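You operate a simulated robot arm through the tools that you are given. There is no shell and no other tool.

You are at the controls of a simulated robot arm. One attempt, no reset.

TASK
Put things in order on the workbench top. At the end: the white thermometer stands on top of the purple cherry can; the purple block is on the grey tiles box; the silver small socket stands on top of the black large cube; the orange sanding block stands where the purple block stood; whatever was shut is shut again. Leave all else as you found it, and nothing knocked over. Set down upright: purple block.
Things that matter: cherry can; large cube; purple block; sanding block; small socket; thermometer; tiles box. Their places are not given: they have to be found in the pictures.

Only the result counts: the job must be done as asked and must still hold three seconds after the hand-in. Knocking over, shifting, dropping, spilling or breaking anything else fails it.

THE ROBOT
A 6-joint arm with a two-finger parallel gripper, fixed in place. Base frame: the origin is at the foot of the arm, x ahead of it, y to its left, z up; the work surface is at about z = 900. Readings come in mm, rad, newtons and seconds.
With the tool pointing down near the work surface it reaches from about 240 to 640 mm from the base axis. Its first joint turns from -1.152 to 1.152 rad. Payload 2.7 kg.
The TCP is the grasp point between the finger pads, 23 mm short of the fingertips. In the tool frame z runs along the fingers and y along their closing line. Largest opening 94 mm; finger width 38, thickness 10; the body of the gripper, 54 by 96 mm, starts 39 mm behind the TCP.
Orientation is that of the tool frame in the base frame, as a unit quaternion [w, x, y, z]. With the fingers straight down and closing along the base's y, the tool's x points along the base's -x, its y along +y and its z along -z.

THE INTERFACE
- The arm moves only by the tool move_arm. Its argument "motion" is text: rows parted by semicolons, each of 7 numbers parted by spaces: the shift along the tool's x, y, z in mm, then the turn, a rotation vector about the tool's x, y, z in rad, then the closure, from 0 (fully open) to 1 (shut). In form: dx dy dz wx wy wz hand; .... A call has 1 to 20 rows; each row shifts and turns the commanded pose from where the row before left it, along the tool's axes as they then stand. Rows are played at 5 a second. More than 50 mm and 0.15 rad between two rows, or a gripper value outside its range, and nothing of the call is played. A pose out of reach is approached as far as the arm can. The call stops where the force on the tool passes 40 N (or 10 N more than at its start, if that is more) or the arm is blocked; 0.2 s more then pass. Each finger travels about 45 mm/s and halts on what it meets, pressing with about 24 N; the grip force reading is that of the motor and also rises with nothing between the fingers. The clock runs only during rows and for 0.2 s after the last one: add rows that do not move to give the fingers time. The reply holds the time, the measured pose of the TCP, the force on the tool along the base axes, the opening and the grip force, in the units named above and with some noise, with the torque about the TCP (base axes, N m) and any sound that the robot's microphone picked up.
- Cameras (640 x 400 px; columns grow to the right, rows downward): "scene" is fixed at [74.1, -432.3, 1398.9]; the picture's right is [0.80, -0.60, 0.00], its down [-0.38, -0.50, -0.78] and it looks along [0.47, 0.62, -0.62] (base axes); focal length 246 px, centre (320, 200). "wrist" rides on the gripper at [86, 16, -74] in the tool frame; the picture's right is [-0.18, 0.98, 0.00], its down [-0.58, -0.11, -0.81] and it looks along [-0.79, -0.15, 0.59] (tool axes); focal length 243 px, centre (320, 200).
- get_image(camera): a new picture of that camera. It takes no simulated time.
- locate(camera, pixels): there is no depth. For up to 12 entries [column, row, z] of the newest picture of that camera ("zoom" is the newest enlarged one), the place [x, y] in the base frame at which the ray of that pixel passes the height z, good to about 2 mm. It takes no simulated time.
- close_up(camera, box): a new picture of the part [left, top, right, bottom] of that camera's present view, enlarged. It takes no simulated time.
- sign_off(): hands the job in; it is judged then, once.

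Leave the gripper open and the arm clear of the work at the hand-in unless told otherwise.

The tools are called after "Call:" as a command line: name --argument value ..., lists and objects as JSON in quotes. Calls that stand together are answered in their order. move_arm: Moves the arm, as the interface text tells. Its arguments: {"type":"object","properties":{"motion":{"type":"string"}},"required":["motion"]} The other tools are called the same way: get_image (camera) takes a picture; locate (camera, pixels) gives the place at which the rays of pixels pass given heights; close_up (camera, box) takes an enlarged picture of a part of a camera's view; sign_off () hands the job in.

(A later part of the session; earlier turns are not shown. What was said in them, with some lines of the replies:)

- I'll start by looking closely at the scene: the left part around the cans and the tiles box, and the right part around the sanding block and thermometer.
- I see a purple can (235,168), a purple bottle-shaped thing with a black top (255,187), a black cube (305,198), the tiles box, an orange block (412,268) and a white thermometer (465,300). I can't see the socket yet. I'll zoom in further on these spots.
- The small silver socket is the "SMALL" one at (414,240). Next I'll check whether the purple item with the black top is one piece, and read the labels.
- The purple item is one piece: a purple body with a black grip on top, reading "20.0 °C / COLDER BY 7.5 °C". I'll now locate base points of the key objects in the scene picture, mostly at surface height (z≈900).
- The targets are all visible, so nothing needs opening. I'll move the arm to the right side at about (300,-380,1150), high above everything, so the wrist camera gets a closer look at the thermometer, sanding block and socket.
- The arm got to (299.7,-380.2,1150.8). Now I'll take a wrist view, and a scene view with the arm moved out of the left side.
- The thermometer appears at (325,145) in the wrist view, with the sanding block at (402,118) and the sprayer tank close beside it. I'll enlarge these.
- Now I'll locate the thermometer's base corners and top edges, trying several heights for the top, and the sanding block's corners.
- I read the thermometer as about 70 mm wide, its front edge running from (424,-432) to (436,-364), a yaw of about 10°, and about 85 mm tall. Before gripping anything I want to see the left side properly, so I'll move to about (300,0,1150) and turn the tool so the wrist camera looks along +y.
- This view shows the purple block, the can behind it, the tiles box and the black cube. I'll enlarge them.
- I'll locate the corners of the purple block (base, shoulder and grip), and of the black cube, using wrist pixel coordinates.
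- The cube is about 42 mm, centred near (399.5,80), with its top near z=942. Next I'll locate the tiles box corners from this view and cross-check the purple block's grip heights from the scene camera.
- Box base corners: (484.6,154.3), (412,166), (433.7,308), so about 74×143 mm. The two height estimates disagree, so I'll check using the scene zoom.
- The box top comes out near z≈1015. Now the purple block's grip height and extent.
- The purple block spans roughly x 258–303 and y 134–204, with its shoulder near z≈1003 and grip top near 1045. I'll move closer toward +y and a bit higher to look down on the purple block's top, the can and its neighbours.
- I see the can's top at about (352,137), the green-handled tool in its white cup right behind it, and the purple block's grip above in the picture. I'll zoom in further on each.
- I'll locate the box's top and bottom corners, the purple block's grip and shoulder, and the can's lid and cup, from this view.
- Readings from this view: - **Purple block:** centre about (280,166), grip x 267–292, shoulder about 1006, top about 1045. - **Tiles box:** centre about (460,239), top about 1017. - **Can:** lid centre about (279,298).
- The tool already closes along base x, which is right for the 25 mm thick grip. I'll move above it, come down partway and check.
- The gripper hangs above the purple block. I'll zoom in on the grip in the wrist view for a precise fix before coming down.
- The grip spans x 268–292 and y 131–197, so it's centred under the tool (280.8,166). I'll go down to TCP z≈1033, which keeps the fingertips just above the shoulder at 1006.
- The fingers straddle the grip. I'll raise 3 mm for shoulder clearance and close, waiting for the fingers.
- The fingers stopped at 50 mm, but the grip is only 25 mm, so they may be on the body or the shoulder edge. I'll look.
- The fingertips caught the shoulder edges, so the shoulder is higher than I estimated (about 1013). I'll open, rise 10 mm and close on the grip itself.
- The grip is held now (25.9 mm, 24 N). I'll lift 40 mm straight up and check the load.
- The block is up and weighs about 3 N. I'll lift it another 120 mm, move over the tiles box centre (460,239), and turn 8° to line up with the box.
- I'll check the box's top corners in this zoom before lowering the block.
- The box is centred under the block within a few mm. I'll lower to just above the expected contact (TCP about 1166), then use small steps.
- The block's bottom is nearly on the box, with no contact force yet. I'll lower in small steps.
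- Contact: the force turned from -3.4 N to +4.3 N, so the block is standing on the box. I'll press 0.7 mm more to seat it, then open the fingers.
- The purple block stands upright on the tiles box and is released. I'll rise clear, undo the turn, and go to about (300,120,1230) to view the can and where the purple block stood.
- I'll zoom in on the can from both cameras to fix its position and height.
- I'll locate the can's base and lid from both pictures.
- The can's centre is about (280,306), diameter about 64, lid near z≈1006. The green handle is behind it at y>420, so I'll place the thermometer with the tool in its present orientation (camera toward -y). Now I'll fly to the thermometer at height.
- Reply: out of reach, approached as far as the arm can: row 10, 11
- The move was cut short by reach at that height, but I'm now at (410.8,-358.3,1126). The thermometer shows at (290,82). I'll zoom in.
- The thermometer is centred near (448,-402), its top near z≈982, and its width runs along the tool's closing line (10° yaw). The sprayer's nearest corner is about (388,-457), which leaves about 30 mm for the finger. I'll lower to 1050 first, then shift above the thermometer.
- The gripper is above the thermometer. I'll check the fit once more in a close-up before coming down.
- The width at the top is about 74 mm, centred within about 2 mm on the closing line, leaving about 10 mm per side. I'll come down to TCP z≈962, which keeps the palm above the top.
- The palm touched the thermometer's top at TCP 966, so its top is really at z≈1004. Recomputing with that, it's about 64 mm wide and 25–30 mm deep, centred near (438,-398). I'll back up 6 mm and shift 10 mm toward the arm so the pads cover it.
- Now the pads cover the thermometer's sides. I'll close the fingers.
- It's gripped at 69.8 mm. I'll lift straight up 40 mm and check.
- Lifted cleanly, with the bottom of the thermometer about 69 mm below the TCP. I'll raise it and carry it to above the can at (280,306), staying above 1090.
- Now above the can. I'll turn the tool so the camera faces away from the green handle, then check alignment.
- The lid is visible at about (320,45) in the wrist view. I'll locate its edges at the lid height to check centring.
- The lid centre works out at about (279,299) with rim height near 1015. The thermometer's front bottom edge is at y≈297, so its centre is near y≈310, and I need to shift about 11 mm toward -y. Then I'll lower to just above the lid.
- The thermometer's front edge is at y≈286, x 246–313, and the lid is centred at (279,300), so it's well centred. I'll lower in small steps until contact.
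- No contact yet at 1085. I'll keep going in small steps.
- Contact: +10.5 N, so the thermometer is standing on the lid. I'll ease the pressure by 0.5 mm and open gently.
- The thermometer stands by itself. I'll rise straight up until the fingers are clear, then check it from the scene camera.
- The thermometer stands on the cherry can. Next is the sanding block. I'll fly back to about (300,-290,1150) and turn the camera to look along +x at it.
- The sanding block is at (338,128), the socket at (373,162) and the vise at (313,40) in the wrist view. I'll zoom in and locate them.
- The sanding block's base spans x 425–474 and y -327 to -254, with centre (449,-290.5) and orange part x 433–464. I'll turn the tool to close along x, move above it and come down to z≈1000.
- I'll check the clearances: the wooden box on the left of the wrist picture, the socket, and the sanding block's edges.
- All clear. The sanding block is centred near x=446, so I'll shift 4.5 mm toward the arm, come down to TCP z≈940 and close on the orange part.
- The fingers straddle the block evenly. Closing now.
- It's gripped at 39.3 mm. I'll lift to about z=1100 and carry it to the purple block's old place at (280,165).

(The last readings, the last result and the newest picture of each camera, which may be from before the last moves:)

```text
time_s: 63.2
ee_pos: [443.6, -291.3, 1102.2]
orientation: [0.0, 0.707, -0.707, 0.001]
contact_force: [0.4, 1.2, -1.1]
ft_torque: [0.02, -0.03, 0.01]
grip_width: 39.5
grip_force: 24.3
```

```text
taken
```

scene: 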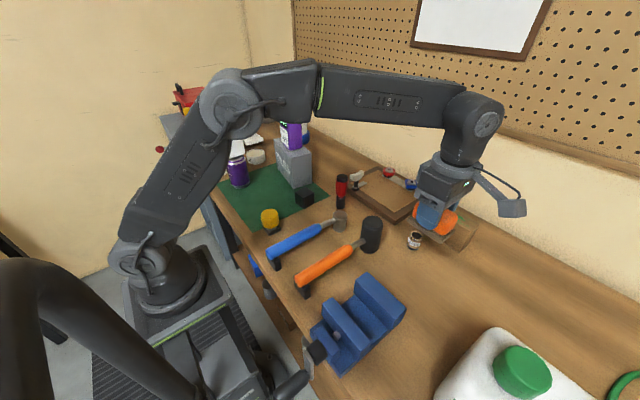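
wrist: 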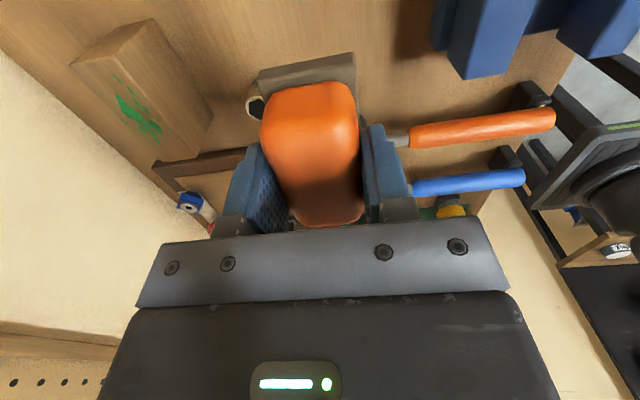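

The sanding block is up. Carrying it over to (280,165) now at z≈1102.

Call:
move_arm --motion "-45.55 16.45 0 0 0 0 1; -45.55 16.45 0 0 0 0 1; -45.55 16.45 0 0 0 0 1; -45.55 16.45 0 0 0 0 1; -45.55 16.45 0 0 0 0 1; -45.55 16.45 0 0 0 0 1; -45.55 16.45 0 0 0 0 1; -45.55 16.45 0 0 0 0 1; -45.55 16.45 0 0 0 0 1; -45.55 16.45 0 0 0 0 1; 0 0 0 0 0 0 1"

Call:
get_image --camera "wrist"

Call:
close_up --camera "scene" --box '[200, 100, 330, 240]'

```text
time_s: 65.6
ee_pos: [281.5, 163.7, 1102.4]
orientation: [0.001, -0.707, 0.707, 0.0]
contact_force: [-0.2, 1.2, -1.2]
ft_torque: [0.03, 0.0, -0.01]
grip_width: 39.6
grip_force: 23.3
```

```text
taken
```

wrist: 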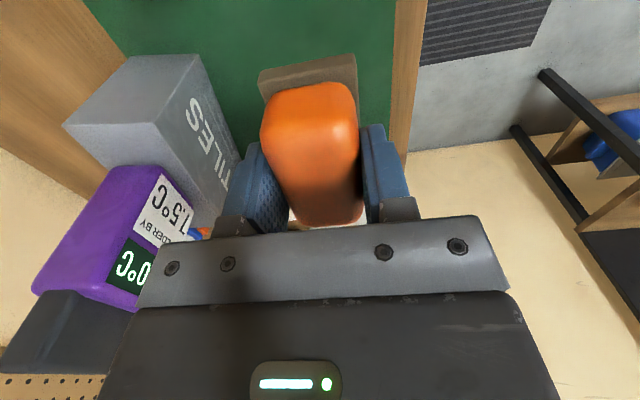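

```text
2.86 times, centred on (265, 170) of scene
```

zoom: 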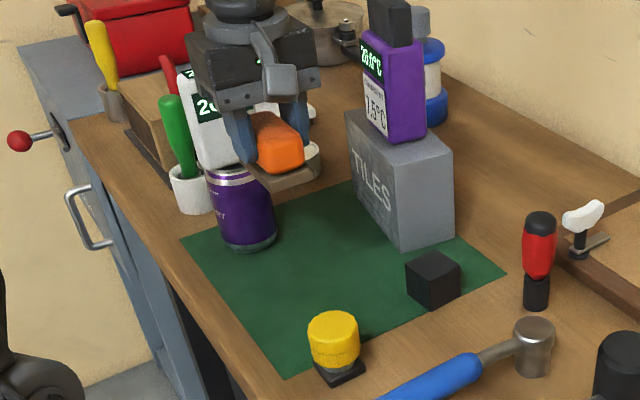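

It's over the spot on the mat. I'll lower to about z=951, then use small steps.

Call:
move_arm --motion "-0.5 0.5 40 0 0 0 1; 0 0 40 0 0 0 1; 0 0 35 0 0 0 1; 0 0 25 0 0 0 1; 0 0 11 0 0 0 1; 0 0 0 0 0 0 1"

Call:
close_up --camera "scene" --box '[200, 130, 310, 240]'

Call:
close_up --camera "wrist" --box '[220, 20, 420, 230]'

```text
time_s: 67.0
ee_pos: [280.5, 165.1, 952.1]
orientation: [0.0, 0.707, -0.707, 0.0]
contact_force: [-0.5, 0.3, -1.1]
ft_torque: [0.03, 0.0, -0.01]
grip_width: 39.5
grip_force: 24.3
```

```text
3.64 times, centred on (255, 185) of scene
```

zoom: 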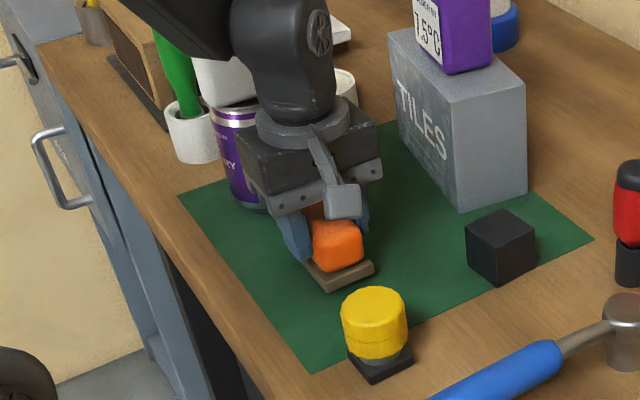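

```text
1.90 times, centred on (320, 125) of wrist
```

zoom: 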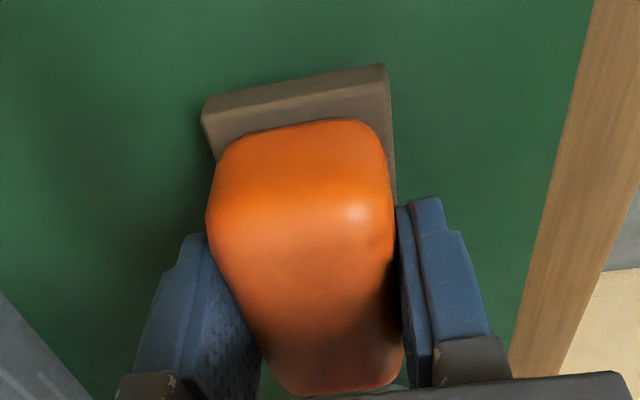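

Everything lines up. Lowering in small steps to contact.

Call:
move_arm --motion "0 0 2.5 0 0 0 1; 0 0 2 0 0 0 1; 0 0 1 0 0 0 1; 0 0 0 0 0 0 1"

```text
time_s: 68.0
ee_pos: [281.6, 165.6, 946.6]
orientation: [0.0, 0.707, -0.707, -0.001]
contact_force: [-0.8, -0.2, -0.2]
ft_torque: [0.02, 0.03, -0.02]
grip_width: 39.4
grip_force: 23.7
```

Call:
move_arm --motion "0 0 1.5 0 0 0 1; 0 0 1 0 0 0 1; 0 0 0 0 0 0 1"

```text
time_s: 68.8
ee_pos: [280.4, 164.7, 942.7]
orientation: [0.0, -0.706, 0.708, 0.001]
contact_force: [0.2, 0.5, -1.4]
ft_torque: [-0.01, 0.02, 0.0]
grip_width: 39.4
grip_force: 24.1
```

No contact yet at 942.7. One more small step.

Call:
move_arm --motion "0 0 1 0 0 0 1; 0 0 1 0 0 0 1; 0 0 0 0 0 0 1"

```text
time_s: 69.6
ee_pos: [280.9, 165.1, 942.3]
orientation: [0.001, -0.707, 0.708, -0.001]
contact_force: [-3.8, -3.2, 20.5]
ft_torque: [-0.1, 0.14, 0.0]
grip_width: 39.9
grip_force: 23.7
```

It's on the mat (+20 N). I'll ease off 0.8 mm and open.

Call:
move_arm --motion "0 0 -0.8 0 0 0 1; 0 0 0 0 0 0 0.5; 0 0 0 0 0 0 0.5; 0 0 0 0 0 0 0.2; 0 0 0 0 0 0 0; 0 0 0 0 0 0 0; 0 0 0 0 0 0 0; 0 0 -20 0 0 0 0; 0 0 -30 0 0 0 0; 0 0 -40 0 0 0 0; 0 0 -40 0 0 0 0; 0 0 0 0 0 0 0"

Call:
get_image --camera "wrist"

Call:
close_up --camera "scene" --box '[200, 100, 320, 240]'

```text
time_s: 72.2
ee_pos: [280.6, 164.7, 1073.5]
orientation: [0.0, -0.707, 0.707, -0.001]
contact_force: [-0.1, -0.3, 0.2]
ft_torque: [0.01, 0.02, 0.01]
grip_width: 94.0
grip_force: 0.1
```

```text
taken
```

wrist: 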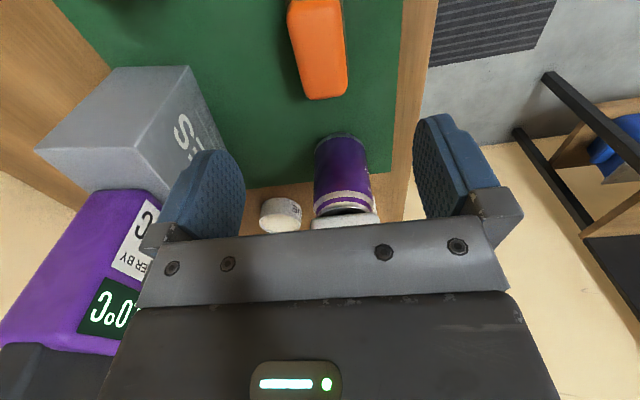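

```text
2.86 times, centred on (260, 170) of scene
```

zoom: 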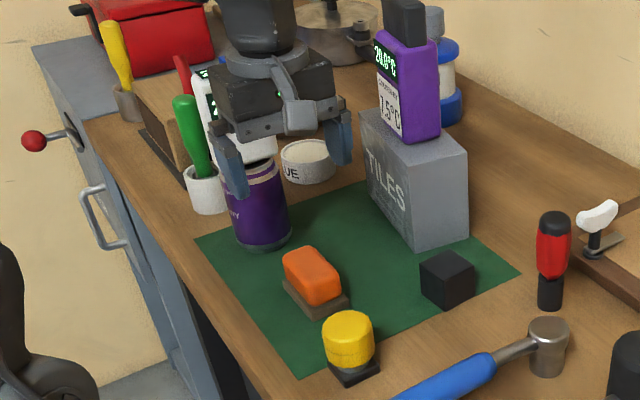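

The sanding block stands where the purple block stood. Now the socket: I'll fly to about (420,-240,1110) and turn the camera to look along +x at it.

Call:
move_arm --motion "0 0 -40 0 0 0 0; 45 -15.5 0 0 0 0 0; 45 -15.5 0 0 0 0 0; 45 -15.5 0 0 0 0 0; 45 -15.5 0 0 0 0 0; 45 -15.5 0 0 0 0 0; 45 -15.5 0 0 0 0 0; 45 -15.5 0 0 0 0 0; 45 -15.5 0 0 0 0 0; 45 -15.5 0 0 0 0 0; 0 0 0 0 0 0 0"

Call:
move_arm --motion "0 0 0 0 0 0.1428 0; 0 0 0 0 0 0.1428 0; 0 0 0 0 0 0.1428 0; 0 0 0 0 0 0.1428 0; 0 0 0 0 0 0.1428 0; 0 0 0 0 0 0.1428 0; 0 0 0 0 0 0.1428 0; 0 0 0 0 0 0.1428 0; 0 0 0 0 0 0.1428 0; 0 0 0 0 0 0.1428 0; 0 0 0 0 0 0.1428 0; 0 0 0 0 0 0 0"

Call:
get_image --camera "wrist"

Call:
get_image --camera "scene"

```text
time_s: 74.6
ee_pos: [419.3, -242.1, 1113.9]
orientation: [0.0, -0.707, 0.707, 0.0]
contact_force: [0.5, -0.2, -0.3]
ft_torque: [0.01, -0.02, -0.03]
grip_width: 94.2
grip_force: 0.0
```

```text
time_s: 77.2
ee_pos: [419.9, -240.3, 1112.1]
orientation: [0.001, 0.001, 1.0, 0.0]
contact_force: [0.5, -0.3, 0.4]
ft_torque: [0.03, -0.01, -0.03]
grip_width: 94.2
grip_force: 0.0
```

```text
taken
```

wrist: 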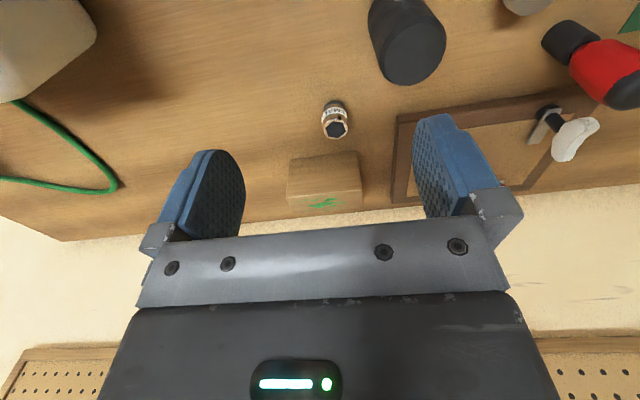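

```text
taken
```

scene: 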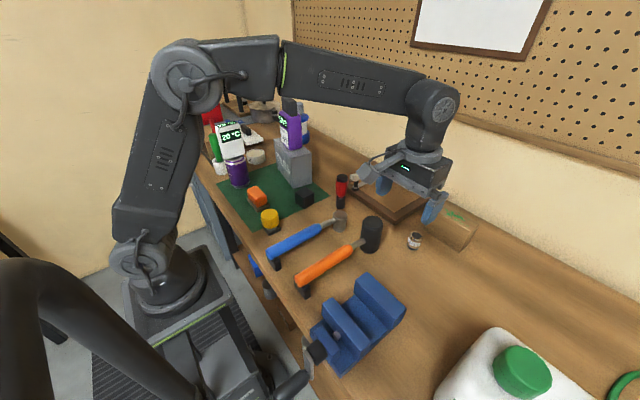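

The socket shows at (335,120) in the wrist view, the wooden box at (325,180), the board frame to its right and the mallet at (405,40). I'll zoom in and locate.

Call:
close_up --camera "wrist" --box '[275, 70, 425, 210]'

Call:
close_up --camera "scene" --box '[390, 215, 440, 265]'

```text
2.86 times, centred on (350, 140) of wrist
```

zoom: 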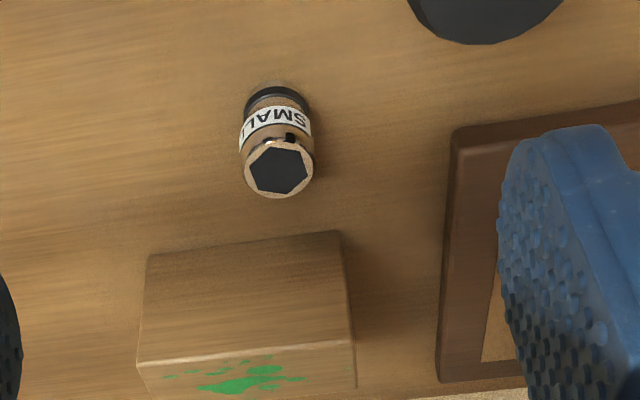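

```text
8.00 times, centred on (415, 240) of scene
```

zoom: 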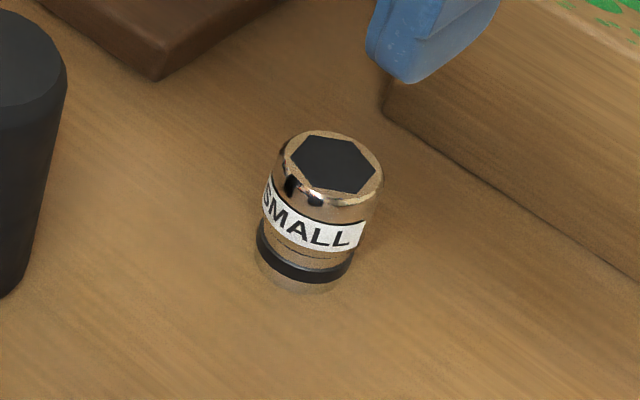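

Call:
locate --camera "wrist" --pixels '[[335.3, 98.7, 900], [336, 128.8, 940], [336, 128.8, 950], [323.4, 128.8, 945], [347.9, 128.8, 945], [336, 119, 945], [336, 139, 945], [290.6, 159.2, 900], [357.7, 151.2, 900], [396.2, 115.5, 915], [406, 85.8, 900], [325.5, 108, 905]]'

Call:
locate --camera "zoom" --pixels '[[305, 293, 900], [256, 250, 905], [354, 262, 905], [332, 164, 940], [332, 164, 945], [332, 164, 950], [384, 110, 900], [158, 80, 900]]'

```text
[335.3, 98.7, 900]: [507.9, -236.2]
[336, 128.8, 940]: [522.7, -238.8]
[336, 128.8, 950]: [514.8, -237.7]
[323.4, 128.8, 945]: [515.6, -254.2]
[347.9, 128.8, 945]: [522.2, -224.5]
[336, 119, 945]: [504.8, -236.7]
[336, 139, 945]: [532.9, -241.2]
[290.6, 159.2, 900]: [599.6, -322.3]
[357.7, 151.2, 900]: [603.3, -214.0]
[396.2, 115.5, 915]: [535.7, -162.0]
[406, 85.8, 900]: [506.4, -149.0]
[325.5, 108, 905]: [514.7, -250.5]
```

```text
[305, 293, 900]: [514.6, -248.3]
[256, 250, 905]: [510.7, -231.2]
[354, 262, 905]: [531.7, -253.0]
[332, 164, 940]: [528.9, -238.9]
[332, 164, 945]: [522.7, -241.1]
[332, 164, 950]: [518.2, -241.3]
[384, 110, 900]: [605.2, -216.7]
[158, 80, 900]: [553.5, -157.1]
```

The socket is centred near (521.5,-239), 30 mm across and about 45 mm tall. The box front is at x≈600, so that's clear. I'll check the mallet head's place and height, since the camera housing will come near it.

Call:
close_up --camera "scene" --box '[340, 195, 420, 275]'

Call:
close_up --camera "wrist" --box '[340, 0, 480, 110]'

```text
5.00 times, centred on (380, 235) of scene
```

zoom: 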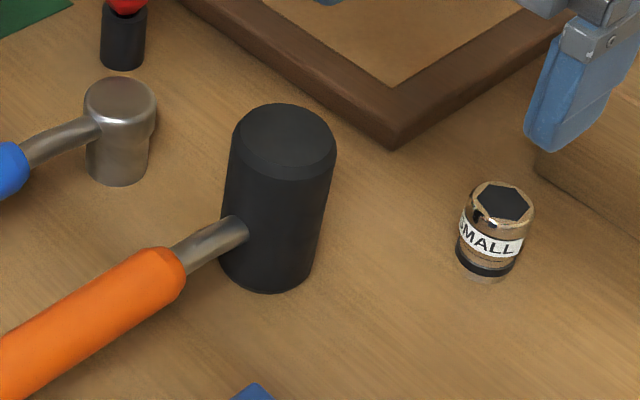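

```text
3.64 times, centred on (410, 55) of wrist
```

zoom: 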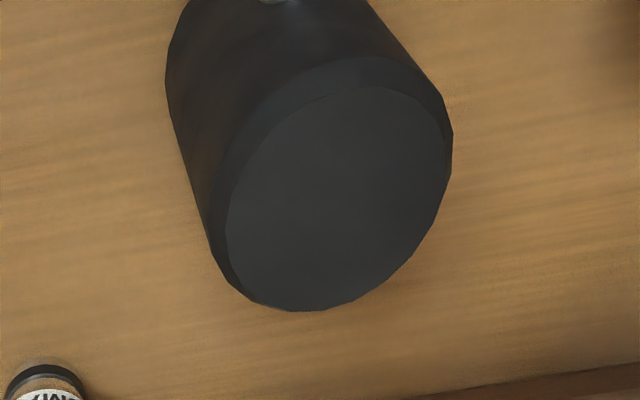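

Call:
locate --camera "zoom" --pixels '[[335, 195, 980], [335, 195, 1000], [335, 195, 1010], [225, 265, 1000], [450, 130, 1000]]'

Call:
locate --camera "scene" --pixels '[[372.8, 222.2, 980], [372.8, 222.2, 1000], [372.8, 222.2, 1010], [372.8, 253.4, 900]]'

```text
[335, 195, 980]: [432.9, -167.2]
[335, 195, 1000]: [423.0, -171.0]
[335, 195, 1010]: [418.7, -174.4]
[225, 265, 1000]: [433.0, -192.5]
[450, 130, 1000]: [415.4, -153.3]
```

```text
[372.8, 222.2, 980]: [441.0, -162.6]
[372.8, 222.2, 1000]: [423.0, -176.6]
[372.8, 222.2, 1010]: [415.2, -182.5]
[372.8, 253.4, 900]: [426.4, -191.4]
```

The mallet head is near (428,-170), top about 997. To keep the camera housing away from it I'll turn the tool 45° (camera toward -x/-y), half-close the fingers to about 60 mm, lower to 1060 and move above the socket.

Call:
move_arm --motion "0 0 0 0 0 -0.1309 0.35; 0 0 0 0 0 -0.1309 0.35; 0 0 0 0 0 -0.1309 0.35; 0 0 0 0 0 -0.1309 0.35; 0 0 0 0 0 -0.1309 0.35; 0 0 0 0 0 -0.1309 0.35; 0 0 26 0 0 0 0.35; 0 0 26 0 0 0 0.35; -24.2 -23.6 0 0 0 0 0.35; -24.2 -23.6 0 0 0 0 0.35; -24.2 -23.6 0 0 0 0 0.35; 0 0 0 0 0 0 0.35"

Call:
get_image --camera "wrist"

Call:
close_up --camera "scene" --box '[350, 150, 500, 290]'

```text
time_s: 79.8
ee_pos: [520.7, -239.5, 1059.3]
orientation: [0.0, -0.383, 0.924, -0.001]
contact_force: [-1.2, -0.1, 0.0]
ft_torque: [-0.01, 0.01, 0.01]
grip_width: 61.2
grip_force: 0.1
```

```text
taken
```

wrist: 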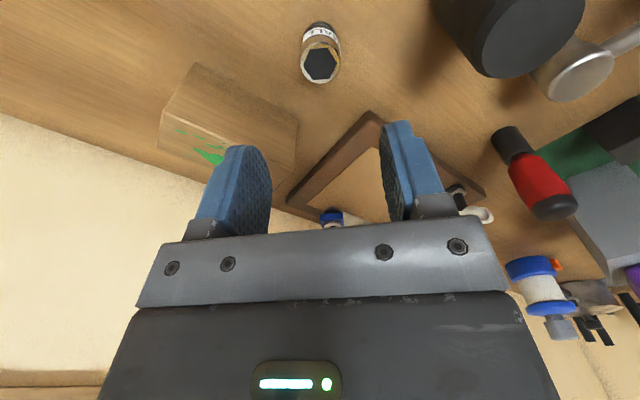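

```text
2.86 times, centred on (425, 220) of scene
```

zoom: 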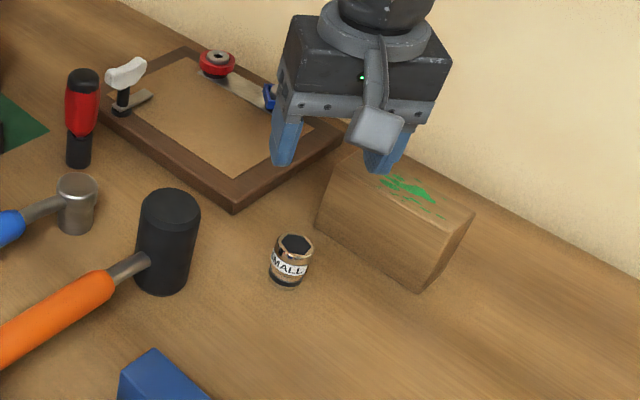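

Now above the socket, which shows at (320,55). I'll zoom in for a precise fix of its top and base.

Call:
close_up --camera "wrist" --box '[285, 10, 355, 95]'

```text
4.71 times, centred on (320, 52) of wrist
```

zoom: 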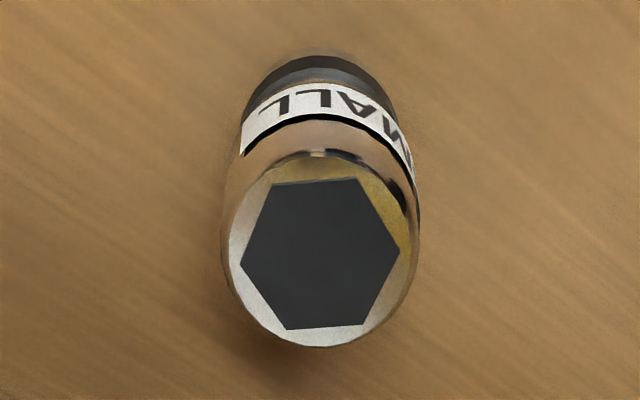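

Call:
locate --camera "zoom" --pixels '[[320, 250, 945], [320, 250, 940], [320, 250, 950], [226, 250, 945], [418, 245, 945], [320, 150, 945], [318, 347, 945], [318, 50, 900], [246, 105, 905], [392, 100, 905]]'

```text
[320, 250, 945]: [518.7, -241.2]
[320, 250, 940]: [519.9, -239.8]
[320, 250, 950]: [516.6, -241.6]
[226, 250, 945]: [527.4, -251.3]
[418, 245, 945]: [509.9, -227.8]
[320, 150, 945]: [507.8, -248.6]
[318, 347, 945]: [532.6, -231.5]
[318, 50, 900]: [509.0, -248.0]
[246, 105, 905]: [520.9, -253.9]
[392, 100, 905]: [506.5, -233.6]
```

The socket is centred at (520,-240), right under the tool. I'll come down to TCP z≈931 and close.

Call:
move_arm --motion "0 0 40 0 0 0 0.35; 0 0 40 0 0 0 0.35; 0 0 28 0 0 0 0.35; 0 0 20 0 0 0 0.35; 0 0 0 0 0 0 0.35"

Call:
close_up --camera "scene" --box '[360, 180, 480, 280]'

Call:
get_image --camera "wrist"

```text
time_s: 81.0
ee_pos: [522.4, -239.0, 931.5]
orientation: [0.0, -0.383, 0.924, 0.0]
contact_force: [0.0, 0.7, -0.7]
ft_torque: [0.01, -0.03, 0.0]
grip_width: 61.1
grip_force: 0.1
```

```text
4.00 times, centred on (420, 230) of scene
```

zoom: 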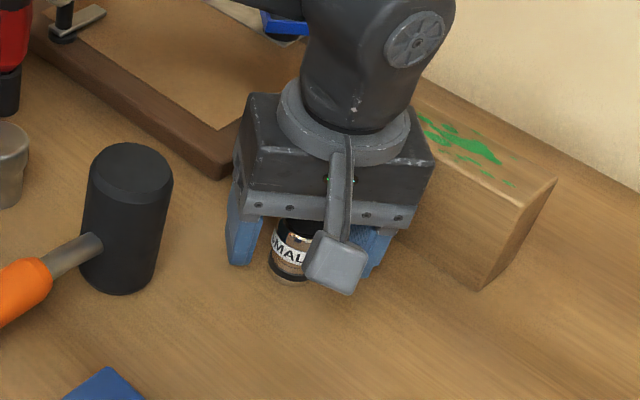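

```text
taken
```

wrist: 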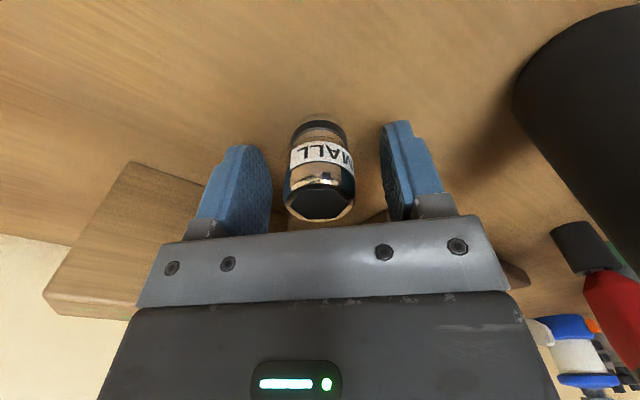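

Call:
locate --camera "wrist" --pixels '[[286, 190, 940], [356, 190, 940], [291, 130, 903], [348, 128, 903], [270, 195, 931], [384, 190, 931]]'

```text
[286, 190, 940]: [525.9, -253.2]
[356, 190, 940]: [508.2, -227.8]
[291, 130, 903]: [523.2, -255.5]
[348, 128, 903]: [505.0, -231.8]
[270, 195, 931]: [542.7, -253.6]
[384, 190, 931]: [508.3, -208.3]
```

The socket lies centred between the fingers within about 2 mm. Closing.

Call:
move_arm --motion "0 0 0 0 0 0 1; 0 0 0 0 0 0 1; 0 0 0 0 0 0 1; 0 0 0 0 0 0 1; 0 0 0 0 0 0 1"

Call:
get_image --camera "wrist"

```text
time_s: 82.2
ee_pos: [521.0, -238.9, 932.6]
orientation: [-0.002, -0.384, 0.924, 0.0]
contact_force: [-0.7, 0.5, -0.5]
ft_torque: [0.01, 0.01, 0.02]
grip_width: 31.4
grip_force: 23.8
```

```text
taken
```

wrist: 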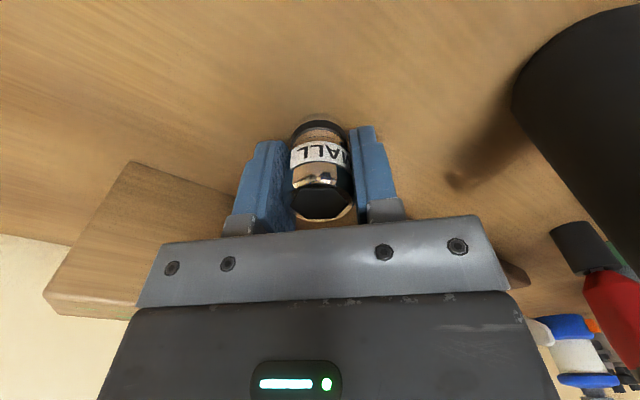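

Gripped at 31.4 mm. I'll lift it straight to about 1062, then carry it toward the cube at (399.5,80), rising to about 1110.

Call:
move_arm --motion "0 0 -5 0 0 0 1; 0 0 -35 0 0 0 1; 0 0 -45 0 0 0 1; 0 0 -45 0 0 0 1; -17.5 38.98 -6 0 0 0 1; -17.5 38.98 -6 0 0 0 1; -17.5 38.98 -6 0 0 0 1; -17.5 38.98 -6 0 0 0 1; -17.5 38.98 -6 0 0 0 1; -17.5 38.98 -6 0 0 0 1; -17.5 38.98 -6 0 0 0 1; -17.5 38.98 -6 0 0 0 1; 0 0 0 0 0 0 1"

Call:
get_image --camera "wrist"

Call:
close_up --camera "scene" --box '[240, 110, 370, 240]'

```text
time_s: 85.0
ee_pos: [399.8, 81.5, 1110.9]
orientation: [-0.001, -0.383, 0.924, -0.001]
contact_force: [1.3, 0.3, -1.5]
ft_torque: [0.02, 0.0, 0.0]
grip_width: 31.4
grip_force: 23.7
```

```text
taken
```

wrist: 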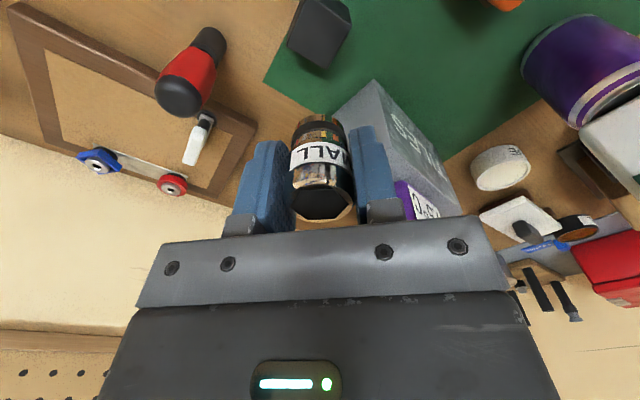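

```text
3.08 times, centred on (305, 175) of scene
```

zoom: 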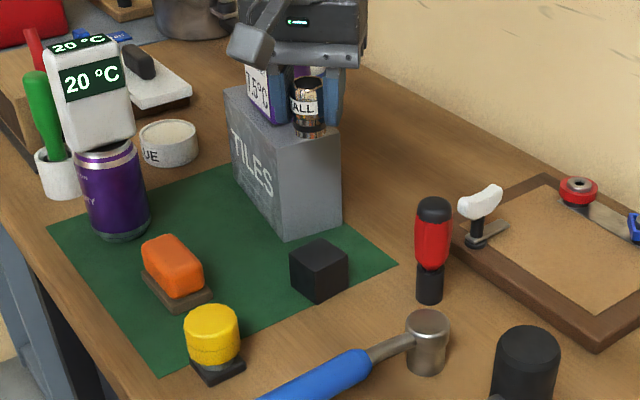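

The cube shows at (318,32) in the wrist view. I'll zoom in to fix its centre and the socket's base position in the grip.

Call:
close_up --camera "wrist" --box '[265, 0, 375, 130]'

```text
3.08 times, centred on (320, 65) of wrist
```

zoom: 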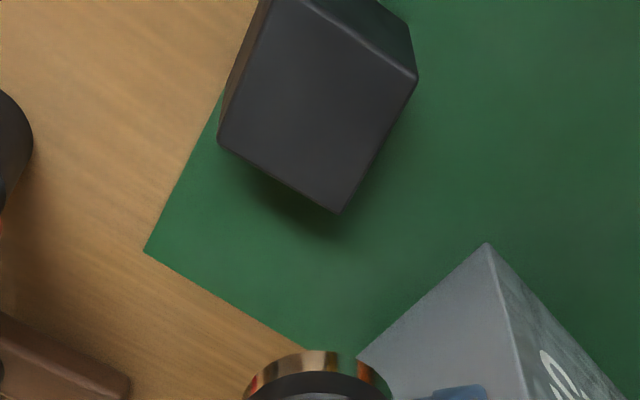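

Call:
locate --camera "zoom" --pixels '[[219, 143, 943], [338, 212, 943], [416, 78, 943], [302, 3, 943], [219, 143, 940], [416, 78, 940], [320, 352, 1080]]'

```text
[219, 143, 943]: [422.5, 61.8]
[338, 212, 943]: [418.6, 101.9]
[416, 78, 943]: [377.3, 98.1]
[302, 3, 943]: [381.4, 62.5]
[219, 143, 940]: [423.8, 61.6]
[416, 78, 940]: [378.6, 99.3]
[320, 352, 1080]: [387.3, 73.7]
```

The cube's top centre is (400,81) and the socket base is right above it. I'll lower to just above the expected contact (TCP about 981).

Call:
move_arm --motion "0.4 -0.3 40 0 0 0 1; 0 0 40 0 0 0 1; 0 0 30 0 0 0 1; 0 0 15 0 0 0 1; 0 0 5 0 0 0 1; 0 0 0 0 0 0 1"

Call:
close_up --camera "scene" --box '[260, 140, 350, 230]'

Call:
get_image --camera "wrist"

```text
time_s: 86.4
ee_pos: [400.2, 81.3, 979.5]
orientation: [0.001, -0.383, 0.924, -0.001]
contact_force: [0.6, 0.8, -0.7]
ft_torque: [0.01, 0.02, 0.0]
grip_width: 31.4
grip_force: 24.3
```

```text
4.44 times, centred on (305, 185) of scene
```

zoom: 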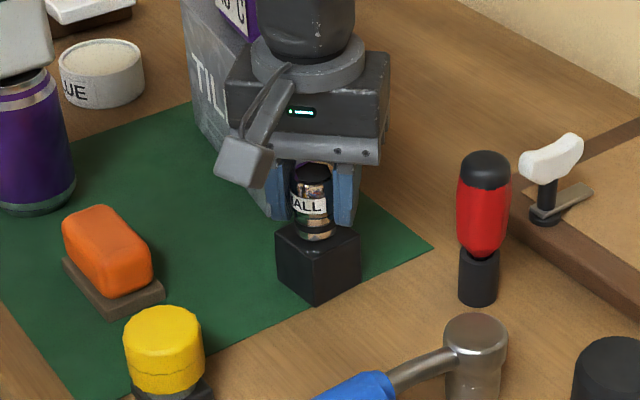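

```text
taken
```

wrist: 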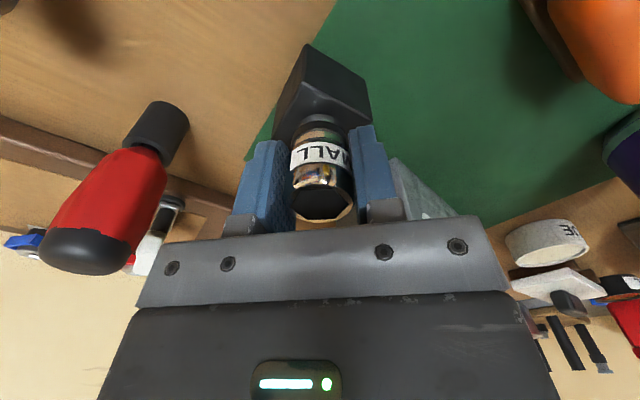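

The socket hangs right above the cube. Lowering in small steps until contact.

Call:
move_arm --motion "0 0 2 0 0 0 1; 0 0 1.5 0 0 0 1; 0 0 0 0 0 0 1"

```text
time_s: 87.2
ee_pos: [399.9, 80.3, 977.6]
orientation: [-0.001, -0.383, 0.924, -0.001]
contact_force: [-0.7, -0.4, -1.4]
ft_torque: [0.0, 0.02, 0.03]
grip_width: 31.3
grip_force: 24.0
```

Call:
move_arm --motion "0 0 1.2 0 0 0 1; 0 0 1.2 0 0 0 1; 0 0 0 0 0 0 1"

```text
time_s: 88.0
ee_pos: [400.4, 80.3, 975.2]
orientation: [0.001, -0.382, 0.924, 0.0]
contact_force: [-1.5, -1.0, 13.2]
ft_torque: [-0.03, 0.17, -0.01]
grip_width: 31.5
grip_force: 24.3
```

Contact at +13 N. I'll ease off 0.4 mm, open partway and rise straight up.

Call:
move_arm --motion "0 0 -0.4 0 0 0 1; 0 0 0 0 0 0 0.55; 0 0 0 0 0 0 0.45; 0 0 0 0 0 0 0.35; 0 0 0 0 0 0 0.35; 0 0 0 0 0 0 0.35"

Call:
close_up --camera "scene" --box '[270, 150, 340, 220]'

Call:
get_image --camera "wrist"

```text
time_s: 89.4
ee_pos: [399.8, 79.5, 975.4]
orientation: [0.0, -0.382, 0.924, 0.0]
contact_force: [0.1, 1.2, -0.1]
ft_torque: [-0.04, 0.02, 0.01]
grip_width: 61.5
grip_force: 0.1
```

```text
5.71 times, centred on (305, 185) of scene
```

zoom: 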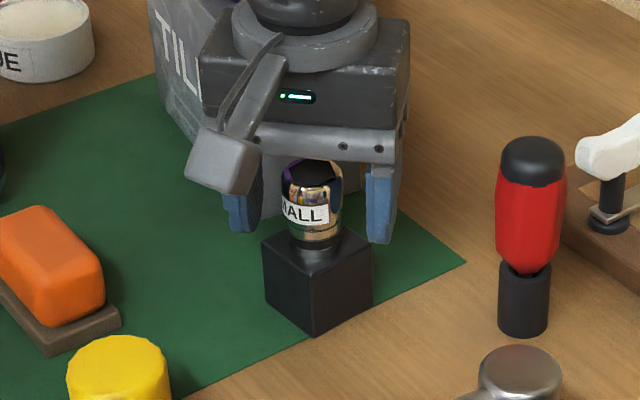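

```text
taken
```

wrist: 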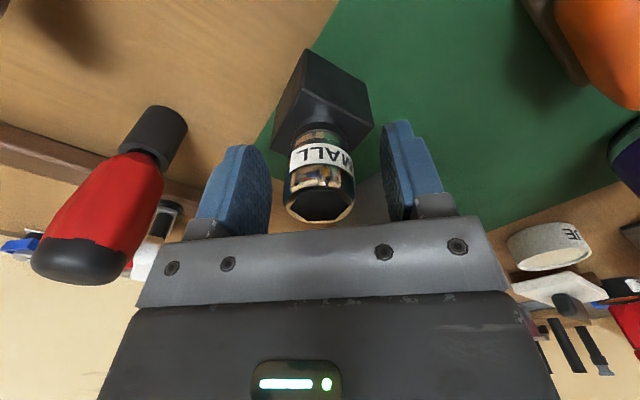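

The socket stands on the cube, released. I'll rise straight up, open fully when clear, and move to a clear spot with a view of everything.

Call:
move_arm --motion "0 0 -12 0 0 0 0.35; 0 0 -25 0 0 0 0.35; 0 0 -40 0 0 0 0.35; 0 0 -45 0 0 0 0.35; 0 0 -45 0 0 0 0; 0 0 -30 0 0 0 0; 0 0 0 0 0 0 0"

Call:
get_image --camera "scene"

Call:
get_image --camera "wrist"

```text
time_s: 91.0
ee_pos: [400.1, 79.4, 1173.3]
orientation: [0.0, -0.383, 0.924, 0.001]
contact_force: [-0.5, 0.5, -0.2]
ft_torque: [-0.01, 0.02, 0.01]
grip_width: 94.2
grip_force: 0.1
```

```text
taken
```

scene: 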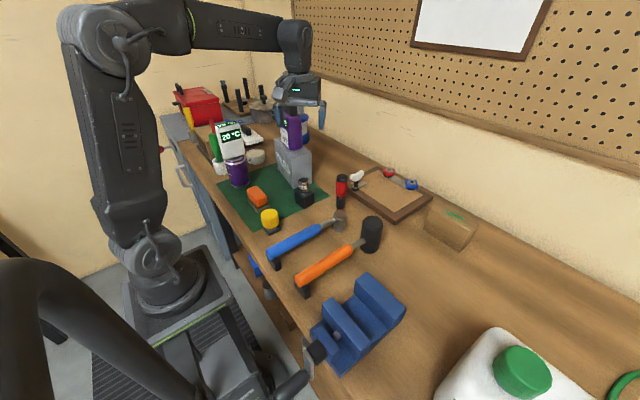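

```text
taken
```

wrist: 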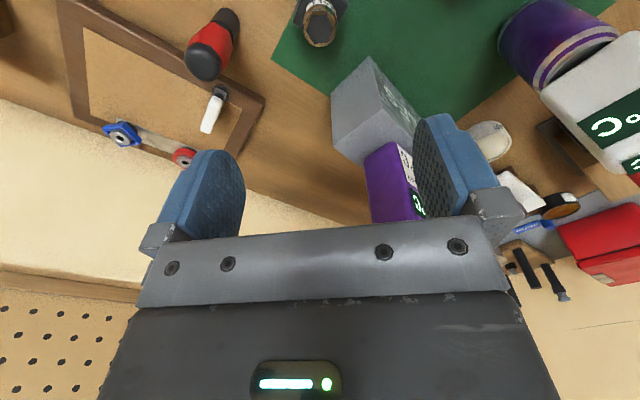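

All four are placed. I'll back the arm away to about (300,-50,1200), clear of everything, and do a final check.

Call:
move_arm --motion "40.6 -5.3 -8 0 0 0 0; 40.6 -5.3 -8 0 0 0 0; 40.6 -5.3 -8 0 0 0 0; 40.6 -5.3 -8 0 0 0 0; 0 0 0 0 0 0 0; 0 0 0 0 0 0 0"

Call:
close_up --camera "scene" --box '[190, 80, 340, 230]'

Call:
close_up --camera "scene" --box '[240, 160, 500, 390]'

Call:
get_image --camera "scene"

Call:
get_image --camera "wrist"

```text
time_s: 92.4
ee_pos: [300.9, -50.6, 1203.7]
orientation: [0.0, -0.384, 0.923, 0.0]
contact_force: [-0.7, 0.2, -0.3]
ft_torque: [-0.02, 0.0, -0.01]
grip_width: 93.8
grip_force: 0.0
```

```text
2.67 times, centred on (265, 155) of scene
```

zoom: 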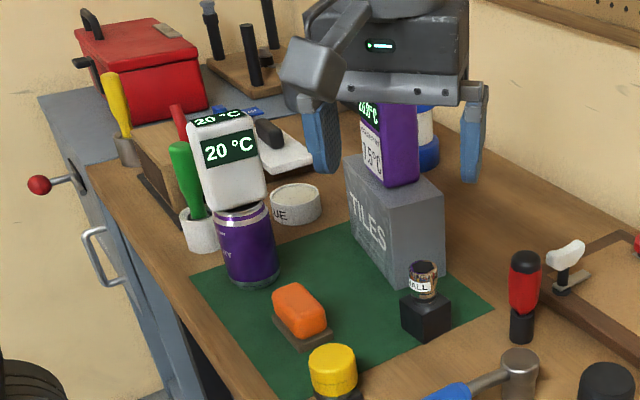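

```text
1.74 times, centred on (370, 275) of scene
```

zoom: 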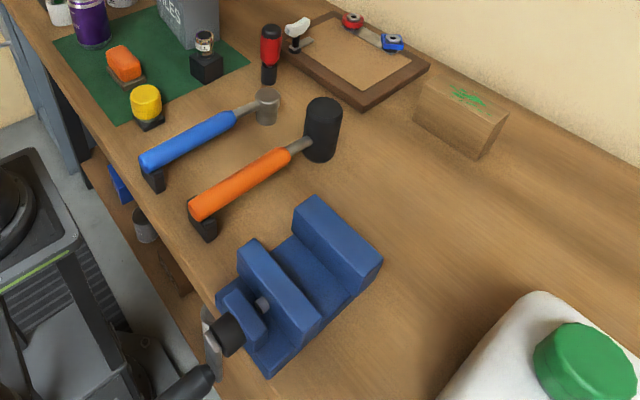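

```text
taken
```

scene: 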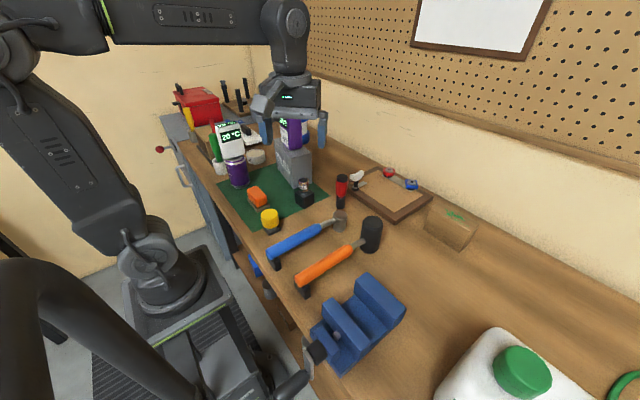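

```text
taken
```

wrist: 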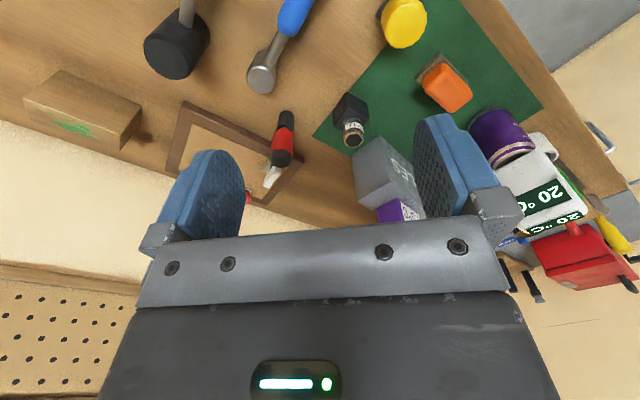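

Final check:
- **Thermometer:** upright on the cherry can.
- **Purple block:** upright on the tiles box.
- **Socket:** standing on the black cube.
- **Sanding block:** on the mat where the purple block stood.

Nothing was opened, nothing else moved, and the gripper is open with the arm clear. Handing in.

Call:
sign_off

```text
The job is handed in.
```

I finished the job and handed it in. The final pictures show everything in place, though I don't have the judged result.

- **Thermometer:** the white thermometer stands upright on the purple cherry can.
- **Purple block:** it stands upright on the grey tiles box, roughly in the middle.
- **Small socket:** it stands on the black large cube.
- **Sanding block:** it is on the mat where the purple block stood, at about (280, 165).

All seven things were in plain view, so I opened nothing and there was nothing to shut again. In the final pictures nothing else looks knocked over or shifted. The gripper is open and the arm is clear of the work.

My first grip on the purple block caught the shoulder of its body, so I opened the fingers and gripped it again by the handle before lifting. The palm also touched the top of the thermometer once on the way down; I backed off before gripping it, and neither was knocked over.
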